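You operate a simulated robot arm through the tools that you are given. There is no shell and no other tool.

Carry out the task below with a simulated two-armed robot. There is one attempt and no reset: what you move stays moved.

JOB
Set the changed limit back to the job card's value and move the LIMITS card to the tester top.
Fine: save it.

It is judged by the outcome, as a careful person would: the job done as asked, and still so three seconds after it is handed in. It fails if anything else is knocked over, pushed out of place, dropped, spilled or broken.

ROBOT AND FRAMES
Two 7-joint arms with fingered hands on one trunk that stands fixed in place. Base frame: the origin is at the foot of the trunk, x ahead of it, y to its left, z up. Readings come in m, rad, newtons and seconds.
The left shoulder is at [0.07, 0.154, 1.397], the right one opposite. Each reaches about 0.842 m from its shoulder. Payload 3.9 kg a hand.
Tool frame (each hand has its own): the origin (TCP) lies between the finger pads and is the grasp point; the fingertips stand 0.03 m ahead of it; z points along the fingers, y is the line along which they close. Largest opening 0.104 m; the body of the gripper starts 0.035 m behind the TCP. The gripper is a hand of 4 fingers: y runs from the thumb to the fingers, the wrist lies at [-0.017, -0.104, -0.178] in the tool frame, and closing takes about 1.5 s.
Orientation is that of the tool frame in the base frame, as a unit quaternion [w, x, y, z]. With the fingers straight down and the wrist toward the robot, the tool's x, y and z point along [0, 1, 0], [1, 0, 0] and [0, 0, -1] of the base frame.

CONTROLS
- The arms move only by the tool servo_tool. It takes "left_commands", "right_commands" or both (then of equal length, played together; a hand with none holds still); each is a list of rows, each a list of 7 numbers: the shift along the base's x, y, z in units of 30 mm (1.0 is 30 mm), then the turn, a rotation vector about the base's x, y, z in units of 8 degrees (1.0 is 8 degrees), then the opening, from 0 (shut) to 1 (fully open). In form: [[dx, dy, dz, wx, wy, wz, grip], ...]. A call has 1 to 20 rows; each row shifts and turns the commanded pose from where the row before left it. A call with a number of a shift or a turn outside -1 to 1 is refused whole. A row lasts 0.2 s, in which the tool goes at most 0.05 m and 0.15 rad; a call with a longer step from one row to the next is refused whole, and so is a gripper value outside its range. A pose out of reach is approached as far as the arm can. The call stops where the force on the tool passes 40 N (or 10 N more than at its start, if that is more) or the arm is blocked; 0.2 s more then pass. The fingers move at their own pace (about 0.072 m/s each) and stop on an object; they squeeze with about 21 N. The grip force told is the motor's: it shows also when the fingers shut on nothing. Time passes only in rows, and 0.2 s behind the last, so rows that do not move let the fingers close. It gives the time, the measured TCP pose, the force on the tool (base axes), the opening and the grip force at its end, in the units of the frame above (readings bear some noise), with the torque about the TCP (base axes, N m) and any sound that the robot's microphone picked up.
- Cameras (640 x 400 px; columns grow to the right, rows downward): "scene" is now at [0.1338, 0.031, 1.6351]; the picture's right is [0.37, -0.93, 0.00], its down [-0.48, -0.19, -0.86] and it looks along [0.80, 0.32, -0.51] (base axes); focal length 222 px, centre (320, 200). "left" rides on the left gripper at [-0.066, -0.09, -0.126] in its tool frame; the picture's right is [-0.78, -0.30, 0.56], its down [0.57, -0.70, 0.42] and it looks along [0.27, 0.65, 0.71] (tool axes); focal length 275 px, centre (320, 200). "right" rides on the right gripper at [0.066, -0.09, -0.126] in its tool frame; the picture's right is [-0.78, 0.30, -0.56], its down [-0.57, -0.70, 0.42] and it looks along [-0.27, 0.65, 0.71] (tool axes); focal length 275 px, centre (320, 200). There is no depth. A picture from a camera that has moved, and an enlarged one, comes with that camera's place and axes in the base frame and with its lens.
- capture(camera): a new picture of that camera. The clock stands still meanwhile.
- move_column(by): slides the trunk up (or, below 0, down) by that many m; the arms and the scene camera ride with it, the base frame stays. It gives what a move gives, with no picture.
- grasp_type(shape, hand): the hand has 4 fingers and takes this shape, open, in about a second: jaw (thumb against the fingers, like two jaws); tri (thumb and two fingers); tip (a fingertip pinch); poke (one finger out to press); point (the index stretched); flat (the hand flat); cup (the hand cupped); fist (a fist). The gripper value then closes the fingers along that shape, each until it touches; the sizes above hold for jaw. It gives what a move gives, with no picture.
- turn_head(pan, tilt): turns the head with the scene camera to pan (to the left, within 1.501 rad either way) and tilt (down, from -0.506 to 1.204), counted from straight ahead of the robot. It gives what a move gives.
- close_up(camera, box): a new picture of the part [left, top, right, bottom] of that camera's present view, enlarged. The clock stands still meanwhile.
- finish_job(): hands the job in; it is judged then, once.

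Places have to be worked out from the pictures, the camera data and where the tool is seen. Open the grippers and draw the arms clear of the work before you hand the job in, unless the task says otherwise.

The tools are called after ">>>" as name(argument=value, ...) on one line, values as JSON. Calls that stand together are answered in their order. servo_tool: Moves the arms, as the interface text tells. Its arguments: {"type":"object","properties":{"left_commands":{"type":"array","items":{"type":"array","items":{"type":"number"}}},"right_commands":{"type":"array","items":{"type":"array","items":{"type":"number"}}}},"required":[]} The other tools are called the same way: move_column (by) slides the trunk up or down; grasp_type (shape, hand) gives the hand a shape; turn_head (pan, tilt) turns the head that bears the scene camera; capture (camera) takes a picture; close_up (camera, box) takes an enlarged picture of a part of a camera's view; finish_job () hands the job in.

At the start:

```text
time: 0.0
left_tool_pos: [0.4325, 0.4572, 1.5477]
left_orientation: [0.0, 0.708, 0.706, 0.0]
left_contact_force: [1.2, 0.9, 0.2]
left_torque: [0.03, 0.02, 0.01]
left_gripper_width: 0.1037
left_grip_force: 0.1
left_shape: jaw
right_tool_pos: [0.504, 0.003, 1.5212]
right_orientation: [0.0, 0.707, 0.707, 0.0]
right_contact_force: [0.3, -0.1, 0.1]
right_torque: [0.0, -0.03, 0.0]
right_gripper_width: 0.1037
right_grip_force: 0.1
right_shape: jaw
trunk travel left (down, up): [-0.85, 0.09]
head pan, tilt: [0.379, 0.541]
```

scene: 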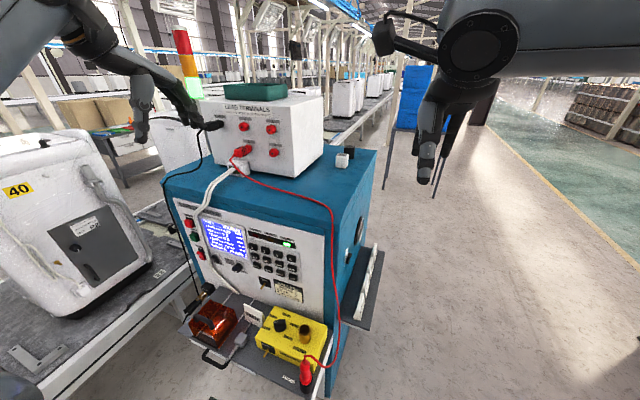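
right: 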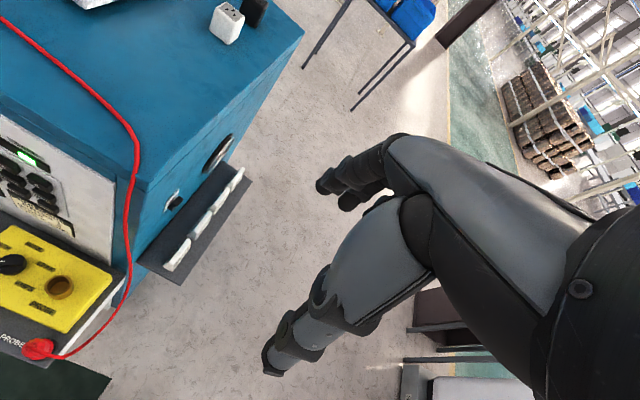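
left: 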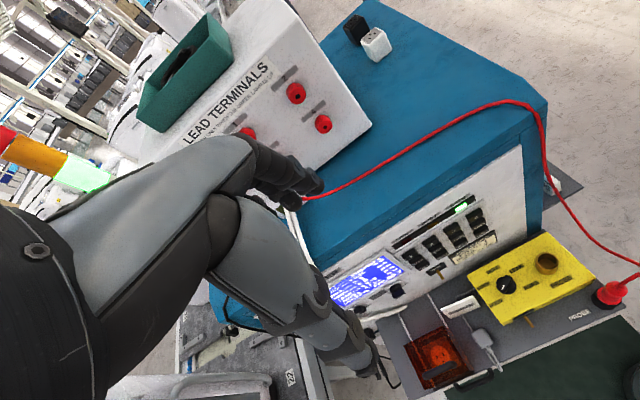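

I see a blue tester with a display, a keypad, and a tray in front. I'll take close-ups to read the display, the keys and the cards.

>>> close_up(camera="scene", box=[180, 200, 310, 310])

>>> close_up(camera="scene", box=[170, 280, 350, 400])

>>> close_up(camera="scene", box=[200, 80, 400, 200])

>>> close_up(camera="scene", box=[0, 120, 180, 320])

```text
3.64 times, centred on (245, 255) of scene
camera zoom: at [0.1338, 0.031, 1.6351], right [0.37, -0.93, 0.0], down [-0.48, -0.19, -0.86], along [0.8, 0.32, -0.51], focal length 806 px, centre (593, 0)
```

zoom: 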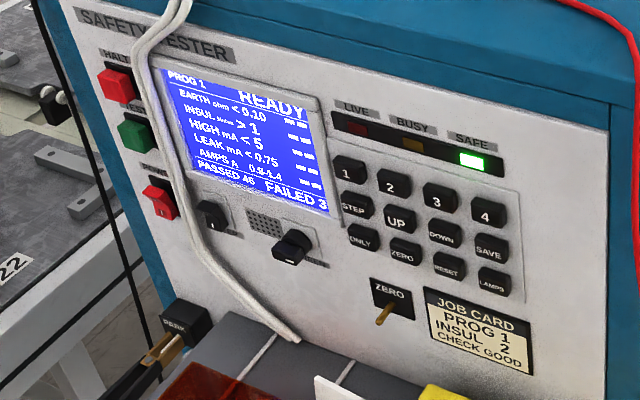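

```text
3.33 times, centred on (260, 340) of scene
camera zoom: at [0.1338, 0.031, 1.6351], right [0.37, -0.93, 0.0], down [-0.48, -0.19, -0.86], along [0.8, 0.32, -0.51], focal length 739 px, centre (520, -267)
```

zoom: 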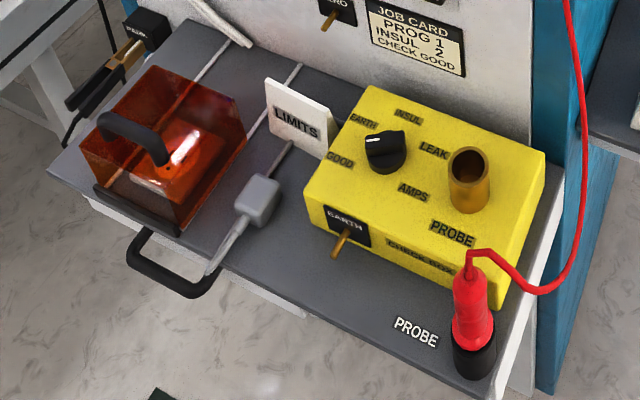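

```text
3.20 times, centred on (300, 140) of scene
camera zoom: at [0.1338, 0.031, 1.6351], right [0.37, -0.93, 0.0], down [-0.48, -0.19, -0.86], along [0.8, 0.32, -0.51], focal length 710 px, centre (384, 392)
```

zoom: 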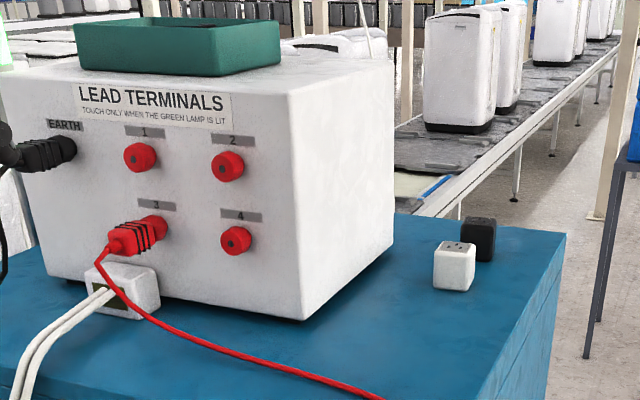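

```text
2.00 times, centred on (90, 220) of scene
camera zoom: at [0.1338, 0.031, 1.6351], right [0.37, -0.93, 0.0], down [-0.48, -0.19, -0.86], along [0.8, 0.32, -0.51], focal length 444 px, centre (780, 160)
```

zoom: 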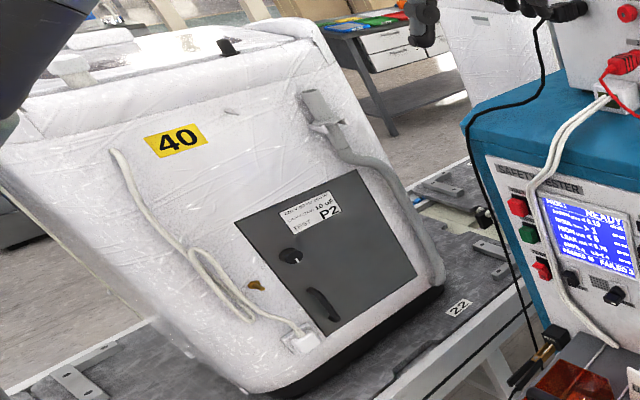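

The display reads INSUL > 1 while the job card says INSUL 2, so STEP, UP and SAVE are the relevant keys. I place the keys near x≈0.587, y≈0.31–0.42, z≈1.08, and the card near (0.51, 0.46, 0.81). I'll turn the head toward the panel to see better.

>>> turn_head(pan=0.7, tilt=0.78)

>>> capture(camera="scene")

>>> close_up(camera="scene", box=[250, 130, 410, 230])

>>> close_up(camera="scene", box=[240, 220, 400, 320])

>>> close_up(camera="left", box=[320, 180, 640, 380])

```text
time: 0.8
left_tool_pos: [0.433, 0.4576, 1.5496]
left_orientation: [0.001, 0.707, 0.707, 0.0]
left_contact_force: [-0.1, 1.3, 0.7]
left_torque: [0.04, 0.03, -0.01]
left_gripper_width: 0.1036
left_grip_force: 0.0
left_shape: jaw
right_tool_pos: [0.5054, 0.0034, 1.5207]
right_orientation: [0.0, 0.707, 0.707, -0.001]
right_contact_force: [0.3, -0.1, -0.4]
right_torque: [-0.01, 0.0, 0.01]
right_gripper_width: 0.1034
right_grip_force: 0.0
right_shape: jaw
trunk travel left (down, up): [-0.85, 0.09]
head pan, tilt: [0.7, 0.78]
```

```text
taken
camera scene: at [0.1125, 0.0503, 1.6145], right [0.64, -0.77, 0.0], down [-0.54, -0.45, -0.71], along [0.54, 0.46, -0.7], focal length 222 px, centre (320, 200)
```

scene: 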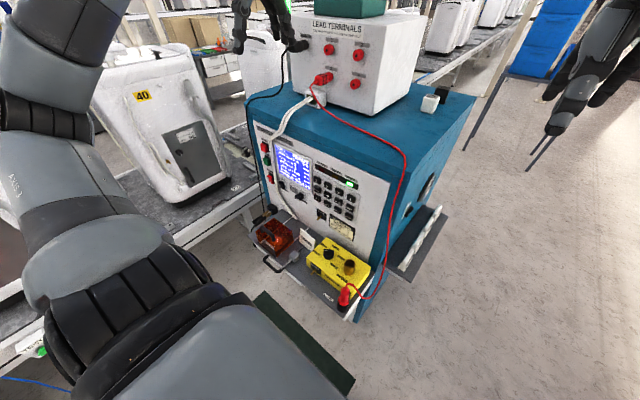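

```text
4.00 times, centred on (330, 180) of scene
camera zoom: at [0.1125, 0.0503, 1.6145], right [0.64, -0.77, 0.0], down [-0.54, -0.45, -0.71], along [0.54, 0.46, -0.7], focal length 887 px, centre (280, 280)
```

zoom: 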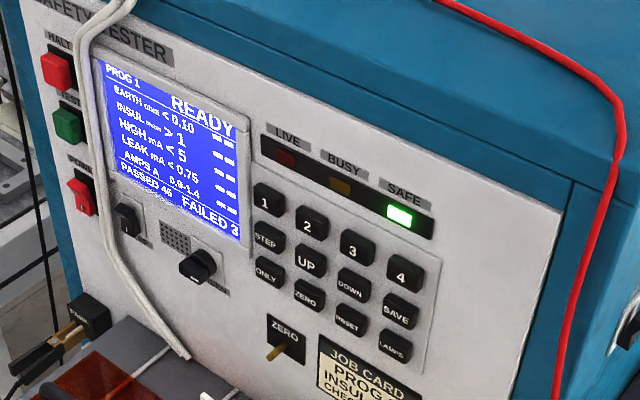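

```text
4.00 times, centred on (320, 270) of scene
camera zoom: at [0.1125, 0.0503, 1.6145], right [0.64, -0.77, 0.0], down [-0.54, -0.45, -0.71], along [0.54, 0.46, -0.7], focal length 887 px, centre (320, -80)
```

zoom: 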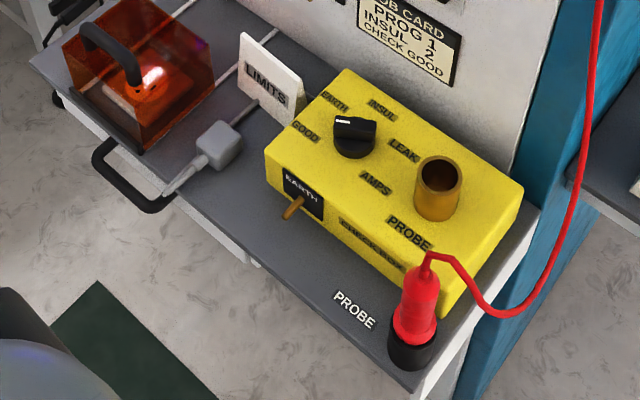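

```text
2.00 times, centred on (480, 280) of left
camera zoom: at [0.3438, 0.3911, 1.6734], right [-0.3, -0.78, -0.56], down [-0.7, 0.57, -0.42], along [0.65, 0.26, -0.71], focal length 551 px, centre (0, 40)
```

zoom: 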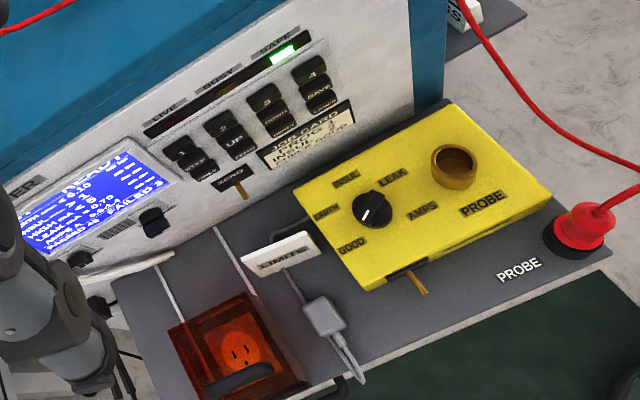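

The face looks vertical at x≈0.588, with the keys about 0.048 m apart: STEP (y .460), UP (.413), DOWN (.363) and SAVE (.313), all near z≈1.056. I'll put the left hand into the poke shape and look at it.

>>> grasp_type(shape="poke", hand="left")

>>> capture(camera="left")

>>> turn_head(pan=0.7, tilt=0.45)

>>> capture(camera="scene")

```text
time: 1.7
left_tool_pos: [0.4329, 0.4573, 1.5472]
left_orientation: [0.0, 0.708, 0.707, 0.0]
left_contact_force: [-0.2, 1.2, 0.0]
left_torque: [-0.01, 0.03, -0.01]
left_gripper_width: 0.0
left_grip_force: 0.1
left_shape: poke
right_tool_pos: [0.5058, 0.0034, 1.5209]
right_orientation: [0.0, 0.707, 0.707, 0.0]
right_contact_force: [-0.2, -0.3, -0.4]
right_torque: [-0.02, 0.01, 0.0]
right_gripper_width: 0.1036
right_grip_force: 0.0
right_shape: jaw
trunk travel left (down, up): [-0.85, 0.09]
head pan, tilt: [0.7, 0.78]
```

```text
taken
camera left: at [0.3439, 0.391, 1.6733], right [-0.3, -0.78, -0.56], down [-0.7, 0.57, -0.42], along [0.65, 0.26, -0.71], focal length 275 px, centre (320, 200)
```

left: 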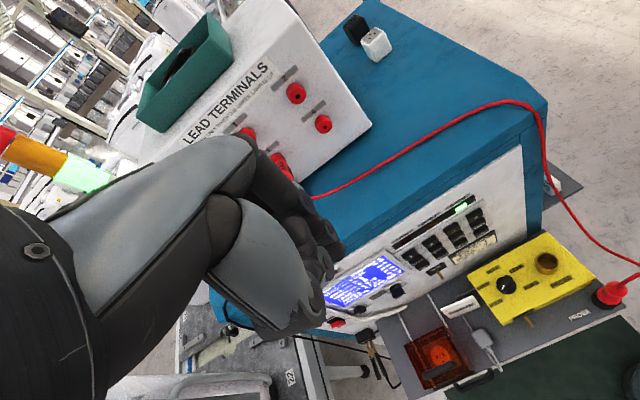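

```text
time: 2.5
left_tool_pos: [0.4346, 0.4577, 1.5476]
left_orientation: [0.0, 0.707, 0.707, 0.0]
left_contact_force: [0.6, -0.5, 1.1]
left_torque: [0.02, -0.01, -0.03]
left_gripper_width: 0.0
left_grip_force: 0.1
left_shape: poke
right_tool_pos: [0.5054, 0.0036, 1.5204]
right_orientation: [0.0, 0.706, 0.708, 0.0]
right_contact_force: [0.1, 0.1, 0.0]
right_torque: [0.01, 0.02, -0.01]
right_gripper_width: 0.1037
right_grip_force: 0.1
right_shape: jaw
trunk travel left (down, up): [-0.85, 0.09]
head pan, tilt: [0.7, 0.45]
```

```text
taken
camera scene: at [0.1204, 0.057, 1.6433], right [0.64, -0.77, 0.0], down [-0.33, -0.28, -0.9], along [0.69, 0.58, -0.44], focal length 222 px, centre (320, 200)
```

scene: 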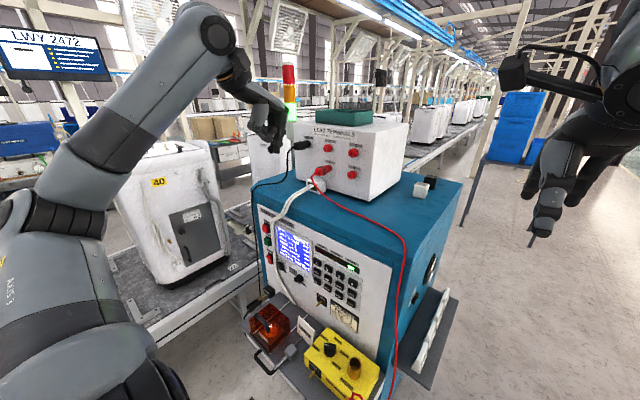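

The hand has formed a shape, but it's unclear where the pressing fingertip is. I'll zoom in on it from both cameras.

>>> close_up(camera="scene", box=[200, 40, 320, 170])

>>> close_up(camera="left", box=[180, 120, 400, 350])

>>> capture(camera="right")

```text
3.08 times, centred on (260, 105) of scene
camera zoom: at [0.1204, 0.057, 1.6433], right [0.64, -0.77, 0.0], down [-0.33, -0.28, -0.9], along [0.69, 0.58, -0.44], focal length 682 px, centre (505, 492)
```

zoom: 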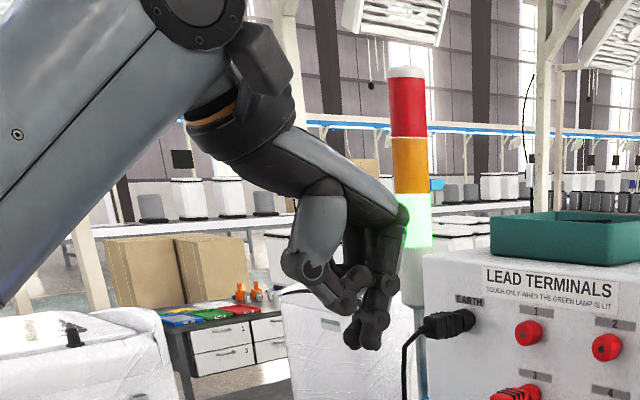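

```text
1.74 times, centred on (290, 235) of left
camera zoom: at [0.3439, 0.391, 1.6733], right [-0.3, -0.78, -0.56], down [-0.7, 0.57, -0.42], along [0.65, 0.26, -0.71], focal length 479 px, centre (372, 139)
```

zoom: 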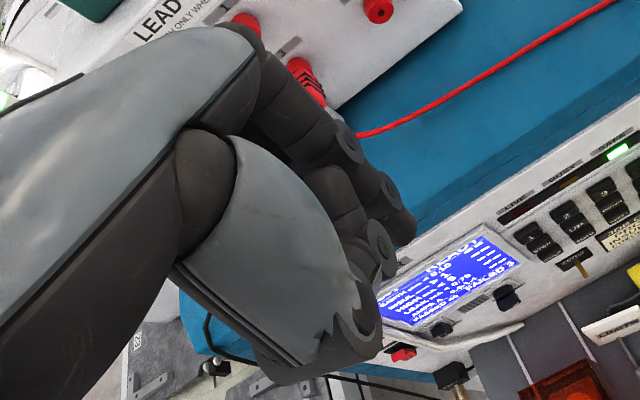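

```text
taken
camera right: at [0.4156, 0.0698, 1.6457], right [0.3, -0.78, 0.56], down [-0.7, -0.57, -0.42], along [0.65, -0.27, -0.71], focal length 275 px, centre (320, 200)
```

right: 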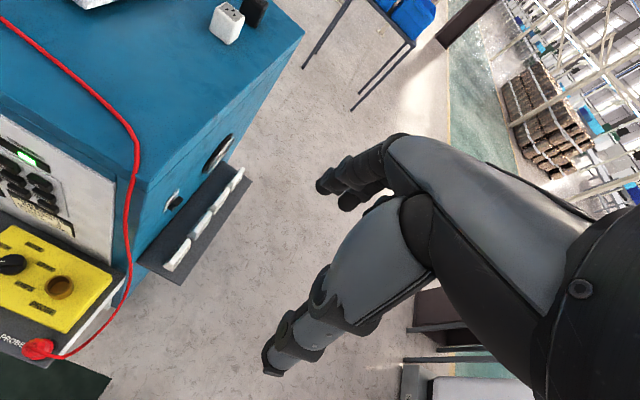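

The pressing fingertip appears to sit about 0.03 m ahead of the TCP along the fingers. I'll lower the left hand while turning the fingers forward, keeping x well clear of the tester.

>>> servo_tool(left_commands=[[0, 0, -0.9, 0, -0.95, 0, 0], [0, 0, -0.9, 0, -0.95, 0, 0], [0, 0, -0.9, 0, -0.95, 0, 0], [0, 0, -0.9, 0, -0.95, 0, 0], [0, 0, -0.9, 0, -0.95, 0, 0], [0, 0, -0.9, 0, -0.95, 0, 0], [0, 0, -0.9, 0, -0.95, 0, 0], [0, 0, -0.9, 0, -0.85, 0, 0]])

>>> turn_head(pan=0.7, tilt=0.7)

>>> capture(camera="scene")

>>> capture(camera="left")

```text
time: 4.3
left_tool_pos: [0.4343, 0.4548, 1.3308]
left_orientation: [0.353, 0.613, 0.611, 0.354]
left_contact_force: [0.3, -0.6, -0.8]
left_torque: [-0.03, 0.0, 0.02]
left_gripper_width: 0.0001
left_grip_force: 0.1
left_shape: poke
right_tool_pos: [0.5061, 0.0029, 1.5205]
right_orientation: [0.0, 0.707, 0.707, -0.001]
right_contact_force: [0.2, 0.0, -0.3]
right_torque: [0.01, 0.01, 0.0]
right_gripper_width: 0.1037
right_grip_force: 0.1
right_shape: jaw
trunk travel left (down, up): [-0.85, 0.09]
head pan, tilt: [0.7, 0.45]
```

```text
time: 5.1
left_tool_pos: [0.4341, 0.456, 1.3314]
left_orientation: [0.353, 0.612, 0.613, 0.354]
left_contact_force: [-0.5, 0.0, -0.3]
left_torque: [0.01, 0.01, 0.01]
left_gripper_width: 0.0003
left_grip_force: 0.1
left_shape: poke
right_tool_pos: [0.5061, 0.0033, 1.5208]
right_orientation: [-0.001, 0.707, 0.707, -0.001]
right_contact_force: [-0.2, -0.8, -0.1]
right_torque: [-0.01, 0.03, 0.01]
right_gripper_width: 0.1036
right_grip_force: 0.0
right_shape: jaw
trunk travel left (down, up): [-0.85, 0.09]
head pan, tilt: [0.7, 0.7]
```

```text
taken
camera scene: at [0.1162, 0.0524, 1.6211], right [0.64, -0.77, 0.0], down [-0.49, -0.41, -0.76], along [0.58, 0.49, -0.64], focal length 222 px, centre (320, 200)
```

scene: 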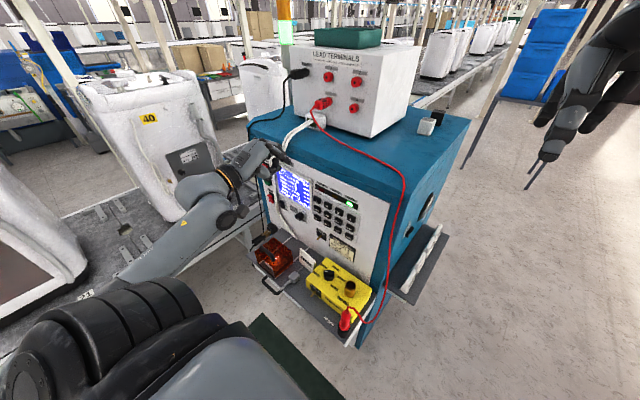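

```text
taken
camera left: at [0.2806, 0.3894, 1.3172], right [0.33, -0.78, -0.54], down [0.02, 0.57, -0.82], along [0.94, 0.26, 0.2], focal length 275 px, centre (320, 200)
```

left: 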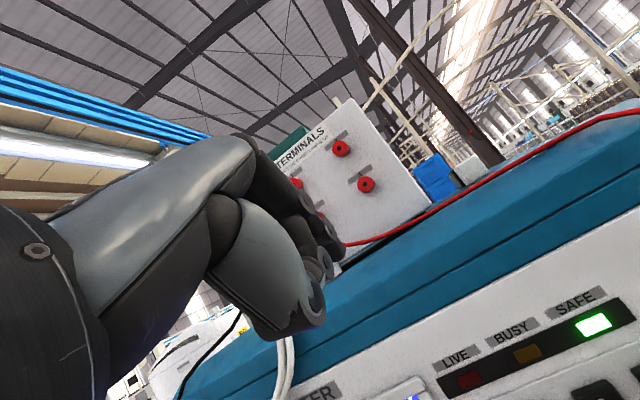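

The hand is turned and moving freely. I'll lower it to about key height, still at x≈0.43, then look again.

>>> servo_tool(left_commands=[[0, 0, -0.9, 0, 0, 0, 0], [0, 0, -0.9, 0, 0, 0, 0], [0, 0, -0.9, 0, 0, 0, 0], [0, 0, -0.9, 0, 0, 0, 0], [0, 0, -0.9, 0, 0, 0, 0], [0, 0, -0.9, 0, 0, 0, 0], [0, 0, -0.9, 0, 0, 0, 0], [0, 0, -0.9, 0, 0, 0, 0], [0, 0, -0.9, 0, 0, 0, 0], [0, 0, -0.5, 0, 0, 0, 0]])

>>> capture(camera="scene")

>>> capture(camera="left")

>>> close_up(camera="scene", box=[230, 140, 390, 240])

```text
time: 7.3
left_tool_pos: [0.4346, 0.4557, 1.0741]
left_orientation: [0.354, 0.613, 0.612, 0.353]
left_contact_force: [-0.2, 0.1, -0.6]
left_torque: [-0.01, -0.01, 0.0]
left_gripper_width: 0.0
left_grip_force: 0.0
left_shape: poke
right_tool_pos: [0.505, 0.0023, 1.5198]
right_orientation: [0.001, 0.707, 0.707, 0.0]
right_contact_force: [0.6, -0.3, -0.3]
right_torque: [0.0, 0.0, 0.01]
right_gripper_width: 0.1039
right_grip_force: 0.1
right_shape: jaw
trunk travel left (down, up): [-0.85, 0.09]
head pan, tilt: [0.7, 0.7]
```

```text
taken
camera scene: at [0.115, 0.0525, 1.6212], right [0.64, -0.77, 0.0], down [-0.49, -0.41, -0.76], along [0.59, 0.49, -0.64], focal length 222 px, centre (320, 200)
```

scene: 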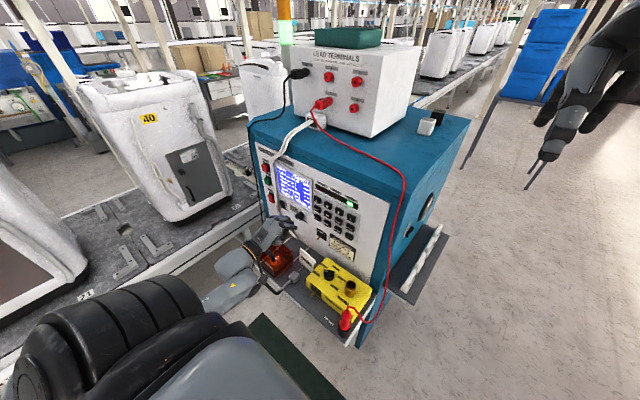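

```text
taken
camera left: at [0.2808, 0.3903, 1.0588], right [0.33, -0.78, -0.54], down [0.02, 0.57, -0.82], along [0.94, 0.26, 0.21], focal length 275 px, centre (320, 200)
```

left: 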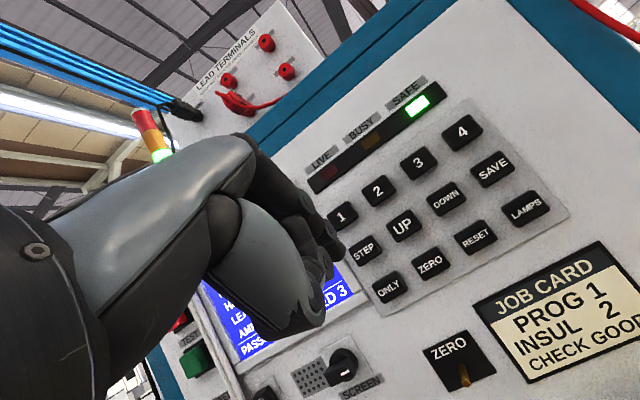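

```text
4.00 times, centred on (310, 190) of scene
camera zoom: at [0.115, 0.0525, 1.6212], right [0.64, -0.77, 0.0], down [-0.49, -0.41, -0.76], along [0.59, 0.49, -0.64], focal length 887 px, centre (360, 240)
```

zoom: 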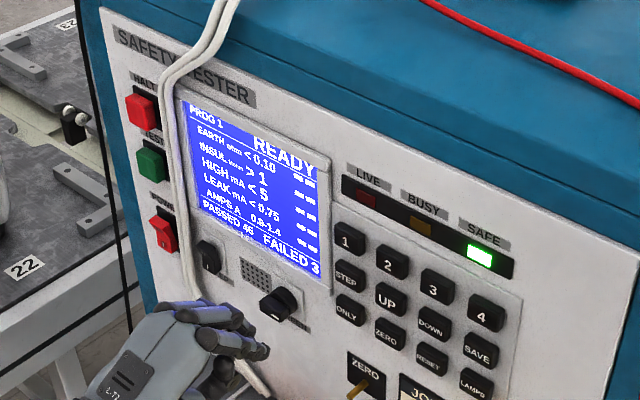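

From two views, STEP is at about (0.585, 0.465, 1.0505), UP at y≈0.4155 and SAVE at y≈0.3165, and the fingertip matches TCP + 0.03 m along the fingers. I'll advance to about 25 mm short of STEP and check alignment.

>>> servo_tool(left_commands=[[0.7, 0.1, -0.1, 0, 0, 0, 0], [0.8, 0.1, -0.1, 0, 0, 0, 0], [0.8, 0.1, -0.05, 0, 0, 0, 0], [0.7, 0, -0.04, 0, 0, 0, 0], [0.4, 0, 0, 0, 0, 0, 0]])

>>> close_up(camera="scene", box=[250, 150, 390, 240])

>>> close_up(camera="left", box=[220, 140, 480, 340])

```text
time: 8.5
left_tool_pos: [0.5376, 0.4657, 1.0644]
left_orientation: [0.353, 0.612, 0.613, 0.354]
left_contact_force: [0.7, -0.5, 0.2]
left_torque: [-0.01, -0.03, -0.02]
left_gripper_width: 0.0
left_grip_force: 0.0
left_shape: poke
right_tool_pos: [0.5063, 0.0023, 1.5198]
right_orientation: [0.0, 0.707, 0.707, 0.0]
right_contact_force: [0.1, -0.8, -0.5]
right_torque: [-0.01, -0.02, 0.01]
right_gripper_width: 0.1037
right_grip_force: 0.1
right_shape: jaw
trunk travel left (down, up): [-0.85, 0.09]
head pan, tilt: [0.7, 0.7]
```

```text
4.44 times, centred on (320, 195) of scene
camera zoom: at [0.1158, 0.0525, 1.6211], right [0.64, -0.77, 0.0], down [-0.49, -0.41, -0.76], along [0.58, 0.49, -0.64], focal length 986 px, centre (320, 222)
```

zoom: 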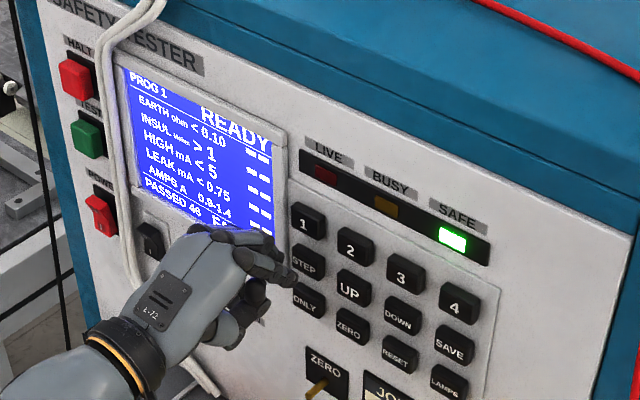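

```text
2.00 times, centred on (350, 240) of left
camera zoom: at [0.3835, 0.4001, 1.0493], right [0.33, -0.78, -0.54], down [0.02, 0.57, -0.82], along [0.94, 0.26, 0.2], focal length 551 px, centre (260, 120)
```

zoom: 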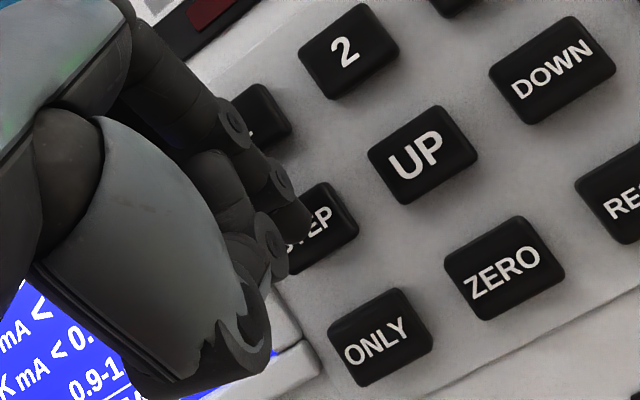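

The fingertip lies in front of STEP, perhaps 9 mm right of its centre. I'll zoom in further on the fingertip before pressing.

>>> close_up(camera="left", box=[290, 200, 380, 290])

>>> close_up(camera="scene", box=[295, 185, 345, 225])

```text
4.44 times, centred on (335, 245) of left
camera zoom: at [0.3835, 0.4001, 1.0493], right [0.33, -0.78, -0.54], down [0.02, 0.57, -0.82], along [0.94, 0.26, 0.2], focal length 1224 px, centre (253, 0)
```

zoom: 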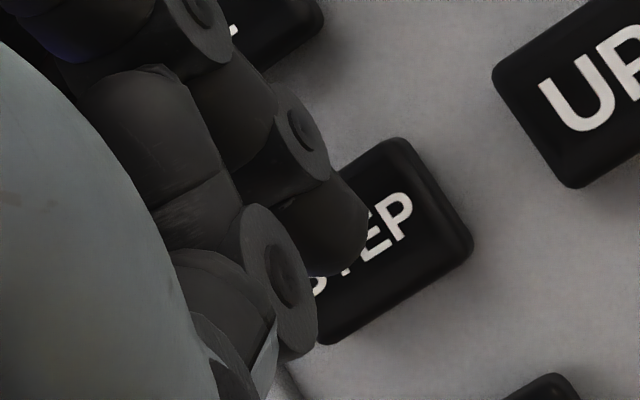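

```text
10.00 times, centred on (320, 205) of scene
camera zoom: at [0.1158, 0.0525, 1.6211], right [0.64, -0.77, 0.0], down [-0.49, -0.41, -0.76], along [0.58, 0.49, -0.64], focal length 2218 px, centre (320, 150)
```

zoom: 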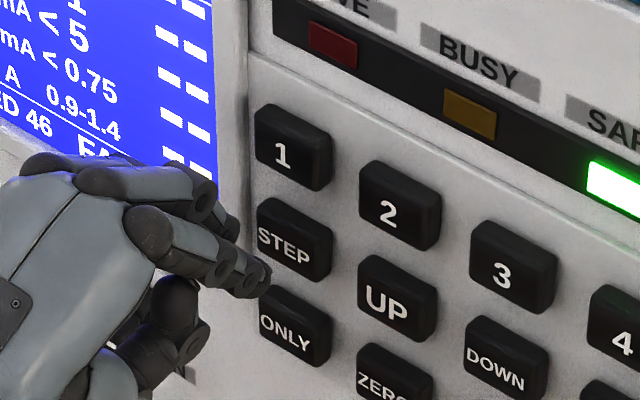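

The fingertip is at about (0.567, 0.461, 1.047), close to STEP's centre. I'll nudge up and left 3 mm, press in slowly by about 21 mm, then back out.

>>> servo_tool(left_commands=[[0.1, 0.1, 0.1, 0, 0, 0, 0], [0.2, 0, 0, 0, 0, 0, 0], [0.2, 0, 0, 0, 0, 0, 0], [0.15, 0, 0, 0, 0, 0, 0], [0.05, 0, 0, 0, 0, 0, 0]])

>>> close_up(camera="scene", box=[250, 150, 390, 240])

```text
time: 9.7
left_tool_pos: [0.5549, 0.4703, 1.0685]
left_orientation: [0.353, 0.612, 0.613, 0.354]
left_contact_force: [-1.3, 0.4, 0.8]
left_torque: [0.0, 0.0, 0.02]
left_gripper_width: 0.0
left_grip_force: 0.1
left_shape: poke
right_tool_pos: [0.5062, 0.004, 1.5205]
right_orientation: [0.0, 0.707, 0.707, 0.0]
right_contact_force: [-0.7, 0.3, 0.1]
right_torque: [-0.02, 0.0, 0.0]
right_gripper_width: 0.1038
right_grip_force: 0.0
right_shape: jaw
trunk travel left (down, up): [-0.85, 0.09]
head pan, tilt: [0.7, 0.7]
```

```text
4.44 times, centred on (320, 195) of scene
camera zoom: at [0.1146, 0.0525, 1.6212], right [0.64, -0.76, 0.0], down [-0.49, -0.41, -0.76], along [0.59, 0.49, -0.64], focal length 986 px, centre (320, 222)
```

zoom: 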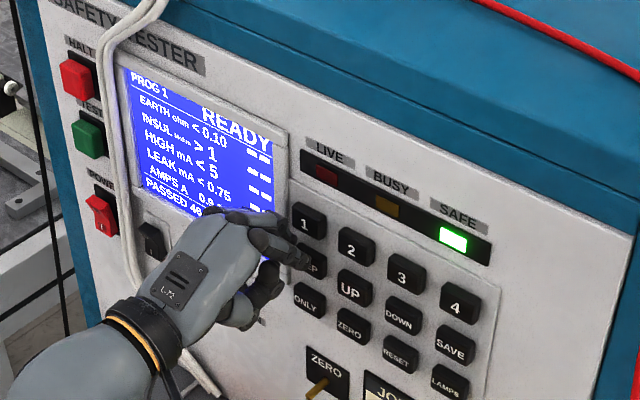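

Barely touching, if at all (about 1 N), and the display is unchanged. I'll push on in 1.5–3 mm steps.

>>> servo_tool(left_commands=[[0.1, -0.05, -0.05, 0, 0, 0, 0], [0.1, 0, 0, 0, 0, 0, 0], [0.1, 0, 0, 0, 0, 0, 0]])

>>> close_up(camera="scene", box=[250, 150, 390, 240])

>>> close_up(camera="left", box=[290, 200, 380, 290])

```text
time: 10.5
left_tool_pos: [0.5613, 0.4681, 1.0685]
left_orientation: [0.354, 0.612, 0.613, 0.355]
left_contact_force: [-12.4, 1.1, 1.3]
left_torque: [0.01, 0.06, 0.04]
left_gripper_width: 0.0003
left_grip_force: 0.0
left_shape: poke
right_tool_pos: [0.5016, 0.0042, 1.5235]
right_orientation: [0.001, 0.706, 0.708, 0.001]
right_contact_force: [0.0, 0.2, 1.4]
right_torque: [-0.01, 0.02, -0.02]
right_gripper_width: 0.1038
right_grip_force: 0.0
right_shape: jaw
trunk travel left (down, up): [-0.85, 0.09]
head pan, tilt: [0.7, 0.7]
heard: click
```

```text
4.44 times, centred on (320, 195) of scene
camera zoom: at [0.1104, 0.0529, 1.6215], right [0.65, -0.76, 0.0], down [-0.49, -0.42, -0.77], along [0.59, 0.49, -0.64], focal length 986 px, centre (320, 222)
```

zoom: 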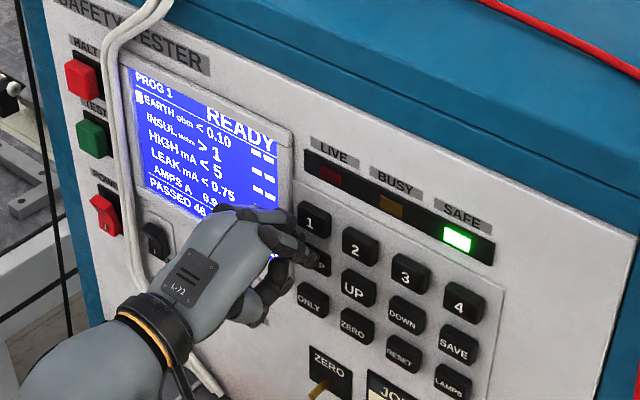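

```text
4.44 times, centred on (335, 245) of left
camera zoom: at [0.4082, 0.4021, 1.0529], right [0.34, -0.77, -0.54], down [0.02, 0.57, -0.82], along [0.94, 0.27, 0.21], focal length 1224 px, centre (253, 0)
```

zoom: 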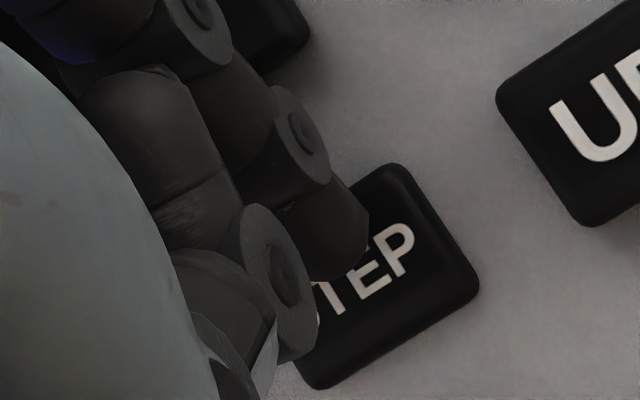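

A click was heard and a cursor now stands at EARTH, so one more STEP should bring it to INSUL. I'll back off and press STEP again, slightly lower and to the right.

>>> servo_tool(left_commands=[[-0.3, 0, 0, 0, 0, 0, 0], [-0.1, -0.1, -0.1, 0, 0, 0, 0], [0, 0, 0, 0, 0, 0, 0], [0.2, 0, 0, 0, 0, 0, 0], [0.1, 0, 0, 0, 0, 0, 0], [0.1, 0, 0, 0, 0, 0, 0], [-0.3, 0, 0, 0, 0, 0, 0], [-0.2, 0, 0, 0, 0, 0, 0]])

>>> close_up(camera="scene", box=[250, 150, 390, 240])

```text
time: 12.3
left_tool_pos: [0.5519, 0.4647, 1.0633]
left_orientation: [0.354, 0.613, 0.611, 0.354]
left_contact_force: [0.2, -0.5, 0.2]
left_torque: [-0.04, 0.03, 0.02]
left_gripper_width: 0.0001
left_grip_force: 0.0
left_shape: poke
right_tool_pos: [0.5051, 0.0038, 1.5211]
right_orientation: [0.001, 0.708, 0.707, 0.0]
right_contact_force: [-0.2, -0.5, 0.1]
right_torque: [-0.01, 0.0, -0.01]
right_gripper_width: 0.1038
right_grip_force: 0.0
right_shape: jaw
trunk travel left (down, up): [-0.85, 0.09]
head pan, tilt: [0.7, 0.7]
heard: click
```

```text
4.44 times, centred on (320, 195) of scene
camera zoom: at [0.1148, 0.0522, 1.6212], right [0.64, -0.77, 0.0], down [-0.49, -0.41, -0.77], along [0.59, 0.49, -0.64], focal length 986 px, centre (320, 222)
```

zoom: 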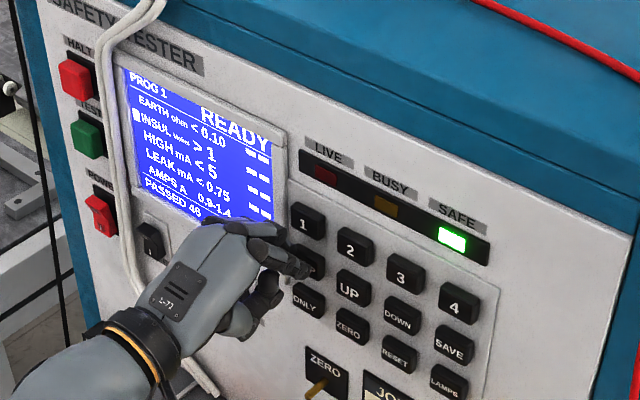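

The cursor is now at INSUL. I'll back off, shift 49 mm right to UP, press once and back off.

>>> servo_tool(left_commands=[[-0.5, 0, 0, 0, 0, 0, 0], [0, -0.8, 0, 0, 0, 0, 0], [0, -0.83, 0, 0, 0, 0, 0], [0, 0, 0, 0, 0, 0, 0], [0.4, 0, 0, 0, 0, 0, 0]])

>>> close_up(camera="scene", box=[250, 150, 390, 240])

>>> close_up(camera="left", box=[290, 200, 380, 290])

```text
time: 13.5
left_tool_pos: [0.5464, 0.4154, 1.0624]
left_orientation: [0.353, 0.613, 0.613, 0.353]
left_contact_force: [1.0, 0.1, -0.4]
left_torque: [-0.03, 0.01, -0.01]
left_gripper_width: 0.0
left_grip_force: 0.1
left_shape: poke
right_tool_pos: [0.5068, 0.0045, 1.5204]
right_orientation: [-0.001, 0.706, 0.708, 0.0]
right_contact_force: [-0.1, -0.2, -0.2]
right_torque: [-0.02, 0.0, -0.02]
right_gripper_width: 0.1038
right_grip_force: 0.0
right_shape: jaw
trunk travel left (down, up): [-0.85, 0.09]
head pan, tilt: [0.7, 0.7]
```

```text
4.44 times, centred on (320, 195) of scene
camera zoom: at [0.1159, 0.0532, 1.6211], right [0.64, -0.77, 0.0], down [-0.49, -0.42, -0.76], along [0.58, 0.49, -0.64], focal length 986 px, centre (320, 222)
```

zoom: 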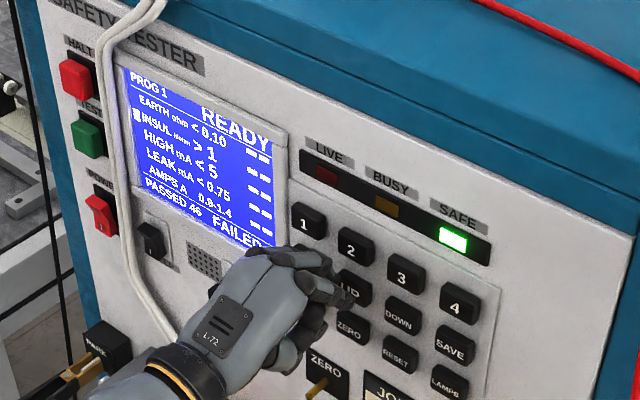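

```text
4.44 times, centred on (335, 245) of left
camera zoom: at [0.3944, 0.349, 1.0478], right [0.33, -0.78, -0.54], down [0.02, 0.57, -0.82], along [0.94, 0.26, 0.2], focal length 1224 px, centre (253, 0)
```

zoom: 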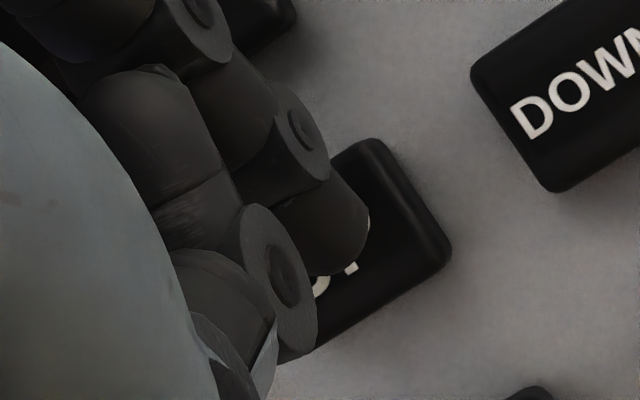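

The fingertip is in front of UP. I'll press in by 18 mm and back off.

>>> servo_tool(left_commands=[[0.3, 0, 0, 0, 0, 0, 0], [0.15, 0, 0, 0, 0, 0, 0], [0.15, 0, 0, 0, 0, 0, 0], [-0.3, 0, 0, 0, 0, 0, 0], [-0.3, 0, 0, 0, 0, 0, 0], [-0.3, 0, 0, 0, 0, 0, 0]])

>>> close_up(camera="scene", box=[250, 150, 390, 240])

```text
time: 14.9
left_tool_pos: [0.5388, 0.4151, 1.065]
left_orientation: [0.353, 0.612, 0.612, 0.355]
left_contact_force: [-0.3, 0.3, -0.7]
left_torque: [-0.02, -0.01, 0.0]
left_gripper_width: 0.0002
left_grip_force: 0.2
left_shape: poke
right_tool_pos: [0.5034, 0.0033, 1.5206]
right_orientation: [0.001, 0.707, 0.707, 0.001]
right_contact_force: [-0.4, 0.6, 1.0]
right_torque: [0.02, -0.01, 0.0]
right_gripper_width: 0.1038
right_grip_force: 0.0
right_shape: jaw
trunk travel left (down, up): [-0.85, 0.09]
head pan, tilt: [0.7, 0.7]
heard: click
```

```text
4.44 times, centred on (320, 195) of scene
camera zoom: at [0.1135, 0.052, 1.6213], right [0.64, -0.77, 0.0], down [-0.49, -0.41, -0.77], along [0.59, 0.49, -0.64], focal length 986 px, centre (320, 222)
```

zoom: 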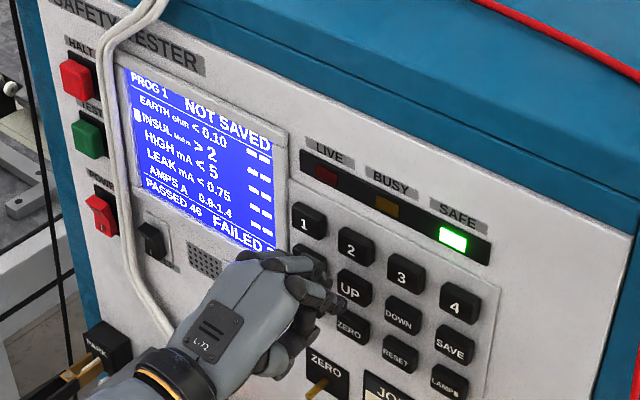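

INSUL now reads > 2 with NOT SAVED shown. Next is SAVE, 99 mm to the right; I'll move most of the way and check clearance to the red lead.

>>> servo_tool(left_commands=[[-0.4, -0.5, 0, 0, 0, 0, 0], [-0.2, -0.7, 0, 0, 0, 0, 0], [0, -0.7, 0, 0, 0, 0, 0], [0, -0.7, 0, 0, 0, 0, 0], [0, -0.6, 0, 0, 0, 0, 0]])

>>> capture(camera="scene")

>>> capture(camera="left")

>>> close_up(camera="scene", box=[270, 150, 410, 240])

```text
time: 16.1
left_tool_pos: [0.5205, 0.3197, 1.0639]
left_orientation: [0.353, 0.613, 0.612, 0.354]
left_contact_force: [-0.7, -0.5, -0.2]
left_torque: [0.02, 0.01, -0.03]
left_gripper_width: 0.0
left_grip_force: 0.0
left_shape: poke
right_tool_pos: [0.5036, 0.001, 1.5203]
right_orientation: [-0.001, 0.707, 0.707, 0.001]
right_contact_force: [-0.5, 0.1, -0.3]
right_torque: [0.03, 0.02, 0.02]
right_gripper_width: 0.1038
right_grip_force: 0.1
right_shape: jaw
trunk travel left (down, up): [-0.85, 0.09]
head pan, tilt: [0.7, 0.7]
```

```text
taken
camera scene: at [0.1144, 0.0512, 1.6213], right [0.64, -0.77, 0.0], down [-0.49, -0.41, -0.77], along [0.59, 0.49, -0.64], focal length 222 px, centre (320, 200)
```

scene: 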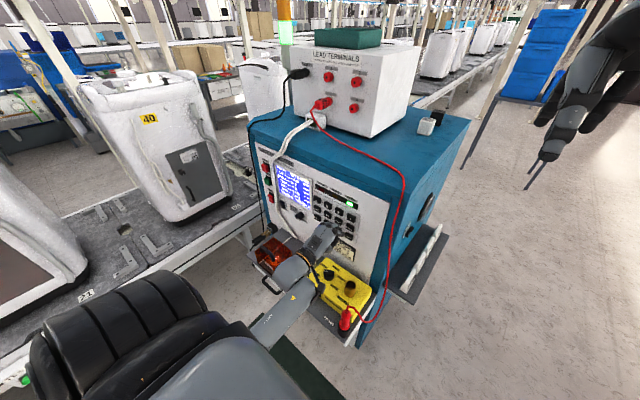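

```text
taken
camera left: at [0.3675, 0.2535, 1.0499], right [0.33, -0.78, -0.54], down [0.02, 0.57, -0.82], along [0.94, 0.26, 0.21], focal length 275 px, centre (320, 200)
```

left: 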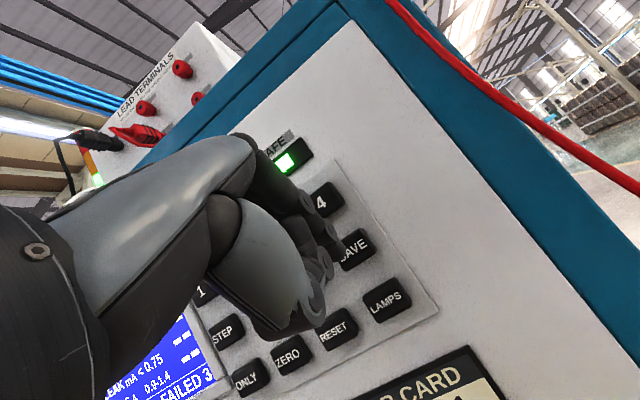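

```text
4.44 times, centred on (340, 195) of scene
camera zoom: at [0.1144, 0.0512, 1.6213], right [0.64, -0.77, 0.0], down [-0.49, -0.41, -0.77], along [0.59, 0.49, -0.64], focal length 986 px, centre (231, 222)
```

zoom: 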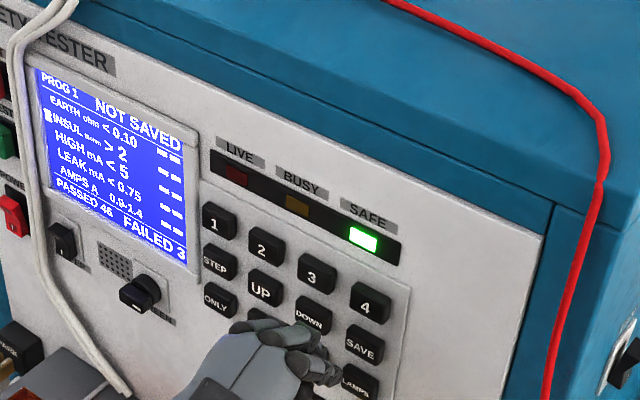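

The red lead is well clear to the right. I'll move in front of SAVE and check alignment before pressing.

>>> servo_tool(left_commands=[[0.4, -0.1, 0, 0, 0, 0, 0], [0.5, 0, 0, 0, 0, 0, 0]])

>>> close_up(camera="left", box=[290, 200, 380, 290])

>>> close_up(camera="scene", box=[270, 150, 410, 240])

```text
time: 16.7
left_tool_pos: [0.5475, 0.3162, 1.0638]
left_orientation: [0.352, 0.613, 0.613, 0.353]
left_contact_force: [-0.3, 0.3, 0.3]
left_torque: [-0.01, -0.02, -0.01]
left_gripper_width: 0.0
left_grip_force: 0.1
left_shape: poke
right_tool_pos: [0.5065, 0.0017, 1.5196]
right_orientation: [0.0, 0.707, 0.707, 0.0]
right_contact_force: [-0.3, -1.4, 1.0]
right_torque: [0.0, 0.02, 0.02]
right_gripper_width: 0.1037
right_grip_force: 0.0
right_shape: jaw
trunk travel left (down, up): [-0.85, 0.09]
head pan, tilt: [0.7, 0.7]
```

```text
4.44 times, centred on (335, 245) of left
camera zoom: at [0.3945, 0.2506, 1.0498], right [0.33, -0.78, -0.54], down [0.02, 0.57, -0.82], along [0.94, 0.26, 0.2], focal length 1224 px, centre (253, 0)
```

zoom: 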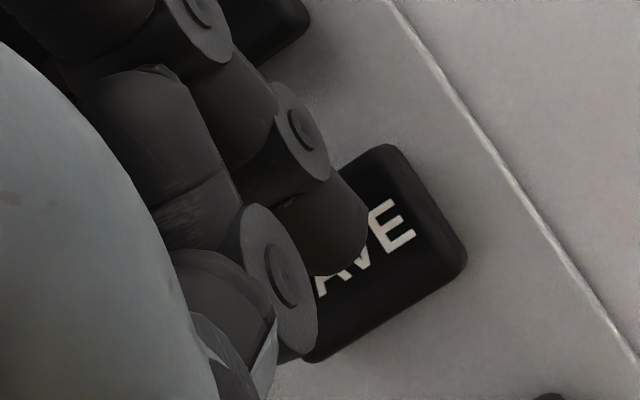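

```text
4.44 times, centred on (340, 195) of scene
camera zoom: at [0.1161, 0.0518, 1.6211], right [0.64, -0.77, 0.0], down [-0.49, -0.41, -0.76], along [0.58, 0.49, -0.64], focal length 986 px, centre (231, 222)
```

zoom: 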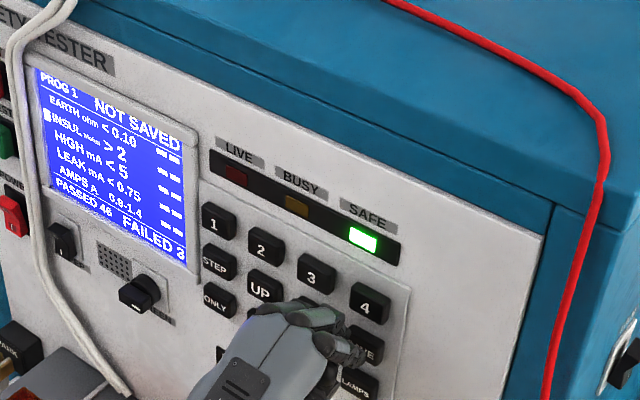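

The fingertip lines up with SAVE. Pressing 18 mm in and backing out.

>>> servo_tool(left_commands=[[0.3, -0.05, 0, 0, 0, 0, 0], [0.15, 0, 0, 0, 0, 0, 0], [0.15, 0, 0, 0, 0, 0, 0], [-0.3, 0, 0, 0, 0, 0, 0], [-0.3, 0, 0, 0, 0, 0, 0], [-0.5, 0, 0, 0, 0, 0, 0], [-0.5, 0, 0, 0, 0, 0, 0]])

>>> close_up(camera="scene", box=[250, 150, 390, 240])

```text
time: 18.3
left_tool_pos: [0.5173, 0.3171, 1.0633]
left_orientation: [0.354, 0.613, 0.612, 0.354]
left_contact_force: [-0.4, 0.4, -0.2]
left_torque: [0.0, -0.03, 0.01]
left_gripper_width: 0.0
left_grip_force: 0.1
left_shape: poke
right_tool_pos: [0.5052, 0.0037, 1.5198]
right_orientation: [0.0, 0.707, 0.707, 0.0]
right_contact_force: [-0.5, -0.7, 0.7]
right_torque: [-0.04, 0.01, 0.02]
right_gripper_width: 0.1036
right_grip_force: 0.0
right_shape: jaw
trunk travel left (down, up): [-0.85, 0.09]
head pan, tilt: [0.7, 0.7]
heard: click
```

```text
4.44 times, centred on (320, 195) of scene
camera zoom: at [0.1148, 0.0527, 1.6212], right [0.64, -0.77, 0.0], down [-0.49, -0.42, -0.76], along [0.59, 0.49, -0.64], focal length 986 px, centre (320, 222)
```

zoom: 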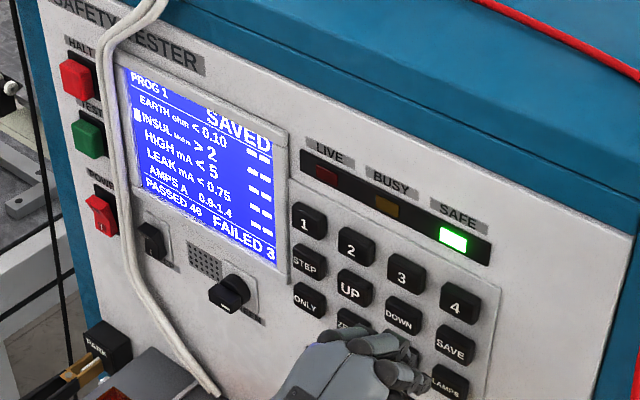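

The display shows SAVED with INSUL > 2. Now I'll draw the hand back, turn the fingers down again and place it over the card area for a better look.

>>> servo_tool(left_commands=[[-0.8, 0, 0.2, 0, 0, 0, 0], [-0.9, 0, 0.3, 0, 0, 0, 0], [-0.9, 0.2, 0.5, 0, 0, 0, 0], [-0.6, 0.5, 0.7, 0, 0.9, 0, 0], [0, 0.6, 0.7, 0, 0.9, 0, 0], [0, 0.6, 0.7, 0, 0.95, 0, 0], [0, 0.6, 0.5, 0, 0.95, 0, 0], [0, 0.6, 0.2, 0, 0.95, 0, 0], [0, 0.6, 0, 0, 0.95, 0, 0], [0, 0.6, 0, 0, 0.95, 0, 0], [0, 0.4, 0, 0, 0.95, 0, 0]])

>>> capture(camera="scene")

>>> capture(camera="left")

>>> close_up(camera="scene", box=[230, 220, 390, 340])

```text
time: 20.7
left_tool_pos: [0.4215, 0.4563, 1.1778]
left_orientation: [-0.001, 0.708, 0.707, -0.002]
left_contact_force: [0.8, -0.2, 0.3]
left_torque: [-0.03, 0.02, -0.01]
left_gripper_width: 0.0
left_grip_force: 0.0
left_shape: poke
right_tool_pos: [0.5063, 0.0045, 1.5203]
right_orientation: [0.0, 0.707, 0.707, -0.001]
right_contact_force: [0.0, -0.2, -0.2]
right_torque: [0.0, -0.01, 0.01]
right_gripper_width: 0.1034
right_grip_force: 0.0
right_shape: jaw
trunk travel left (down, up): [-0.85, 0.09]
head pan, tilt: [0.7, 0.7]
```

```text
taken
camera scene: at [0.1163, 0.0529, 1.621], right [0.64, -0.77, 0.0], down [-0.49, -0.41, -0.76], along [0.58, 0.49, -0.64], focal length 222 px, centre (320, 200)
```

scene: 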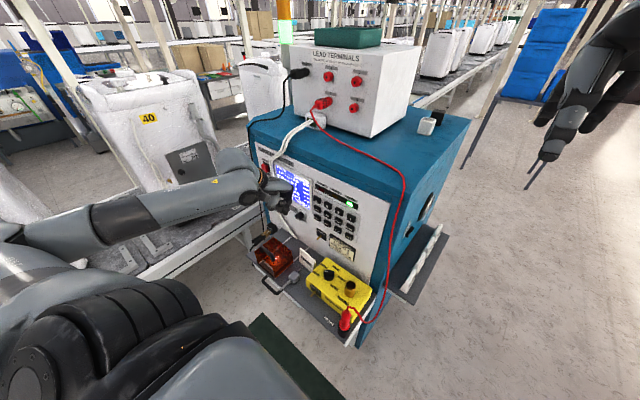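

```text
taken
camera left: at [0.3329, 0.3909, 1.3036], right [-0.3, -0.78, -0.56], down [-0.7, 0.57, -0.42], along [0.65, 0.26, -0.72], focal length 275 px, centre (320, 200)
```

left: 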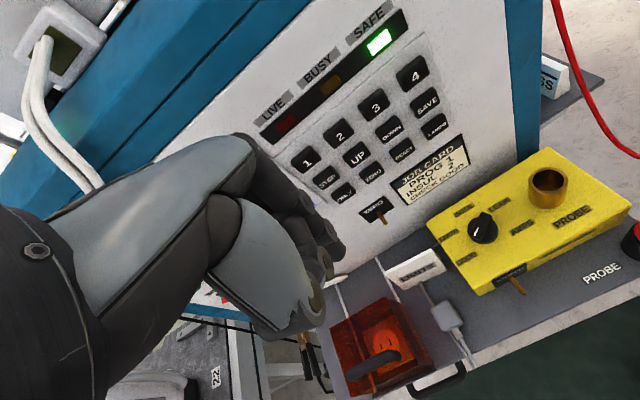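

```text
3.33 times, centred on (310, 280) of scene
camera zoom: at [0.1163, 0.0529, 1.621], right [0.64, -0.77, 0.0], down [-0.49, -0.41, -0.76], along [0.58, 0.49, -0.64], focal length 739 px, centre (353, -67)
```

zoom: 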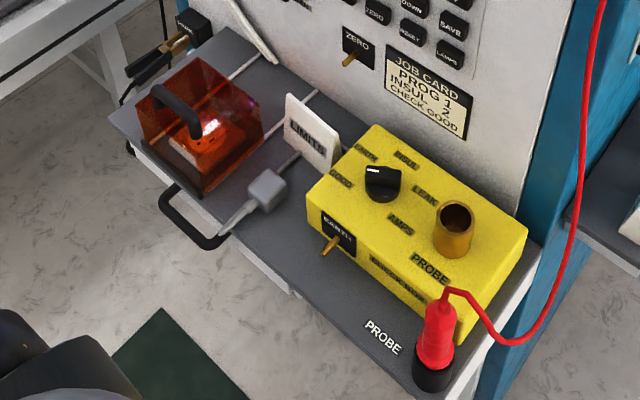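

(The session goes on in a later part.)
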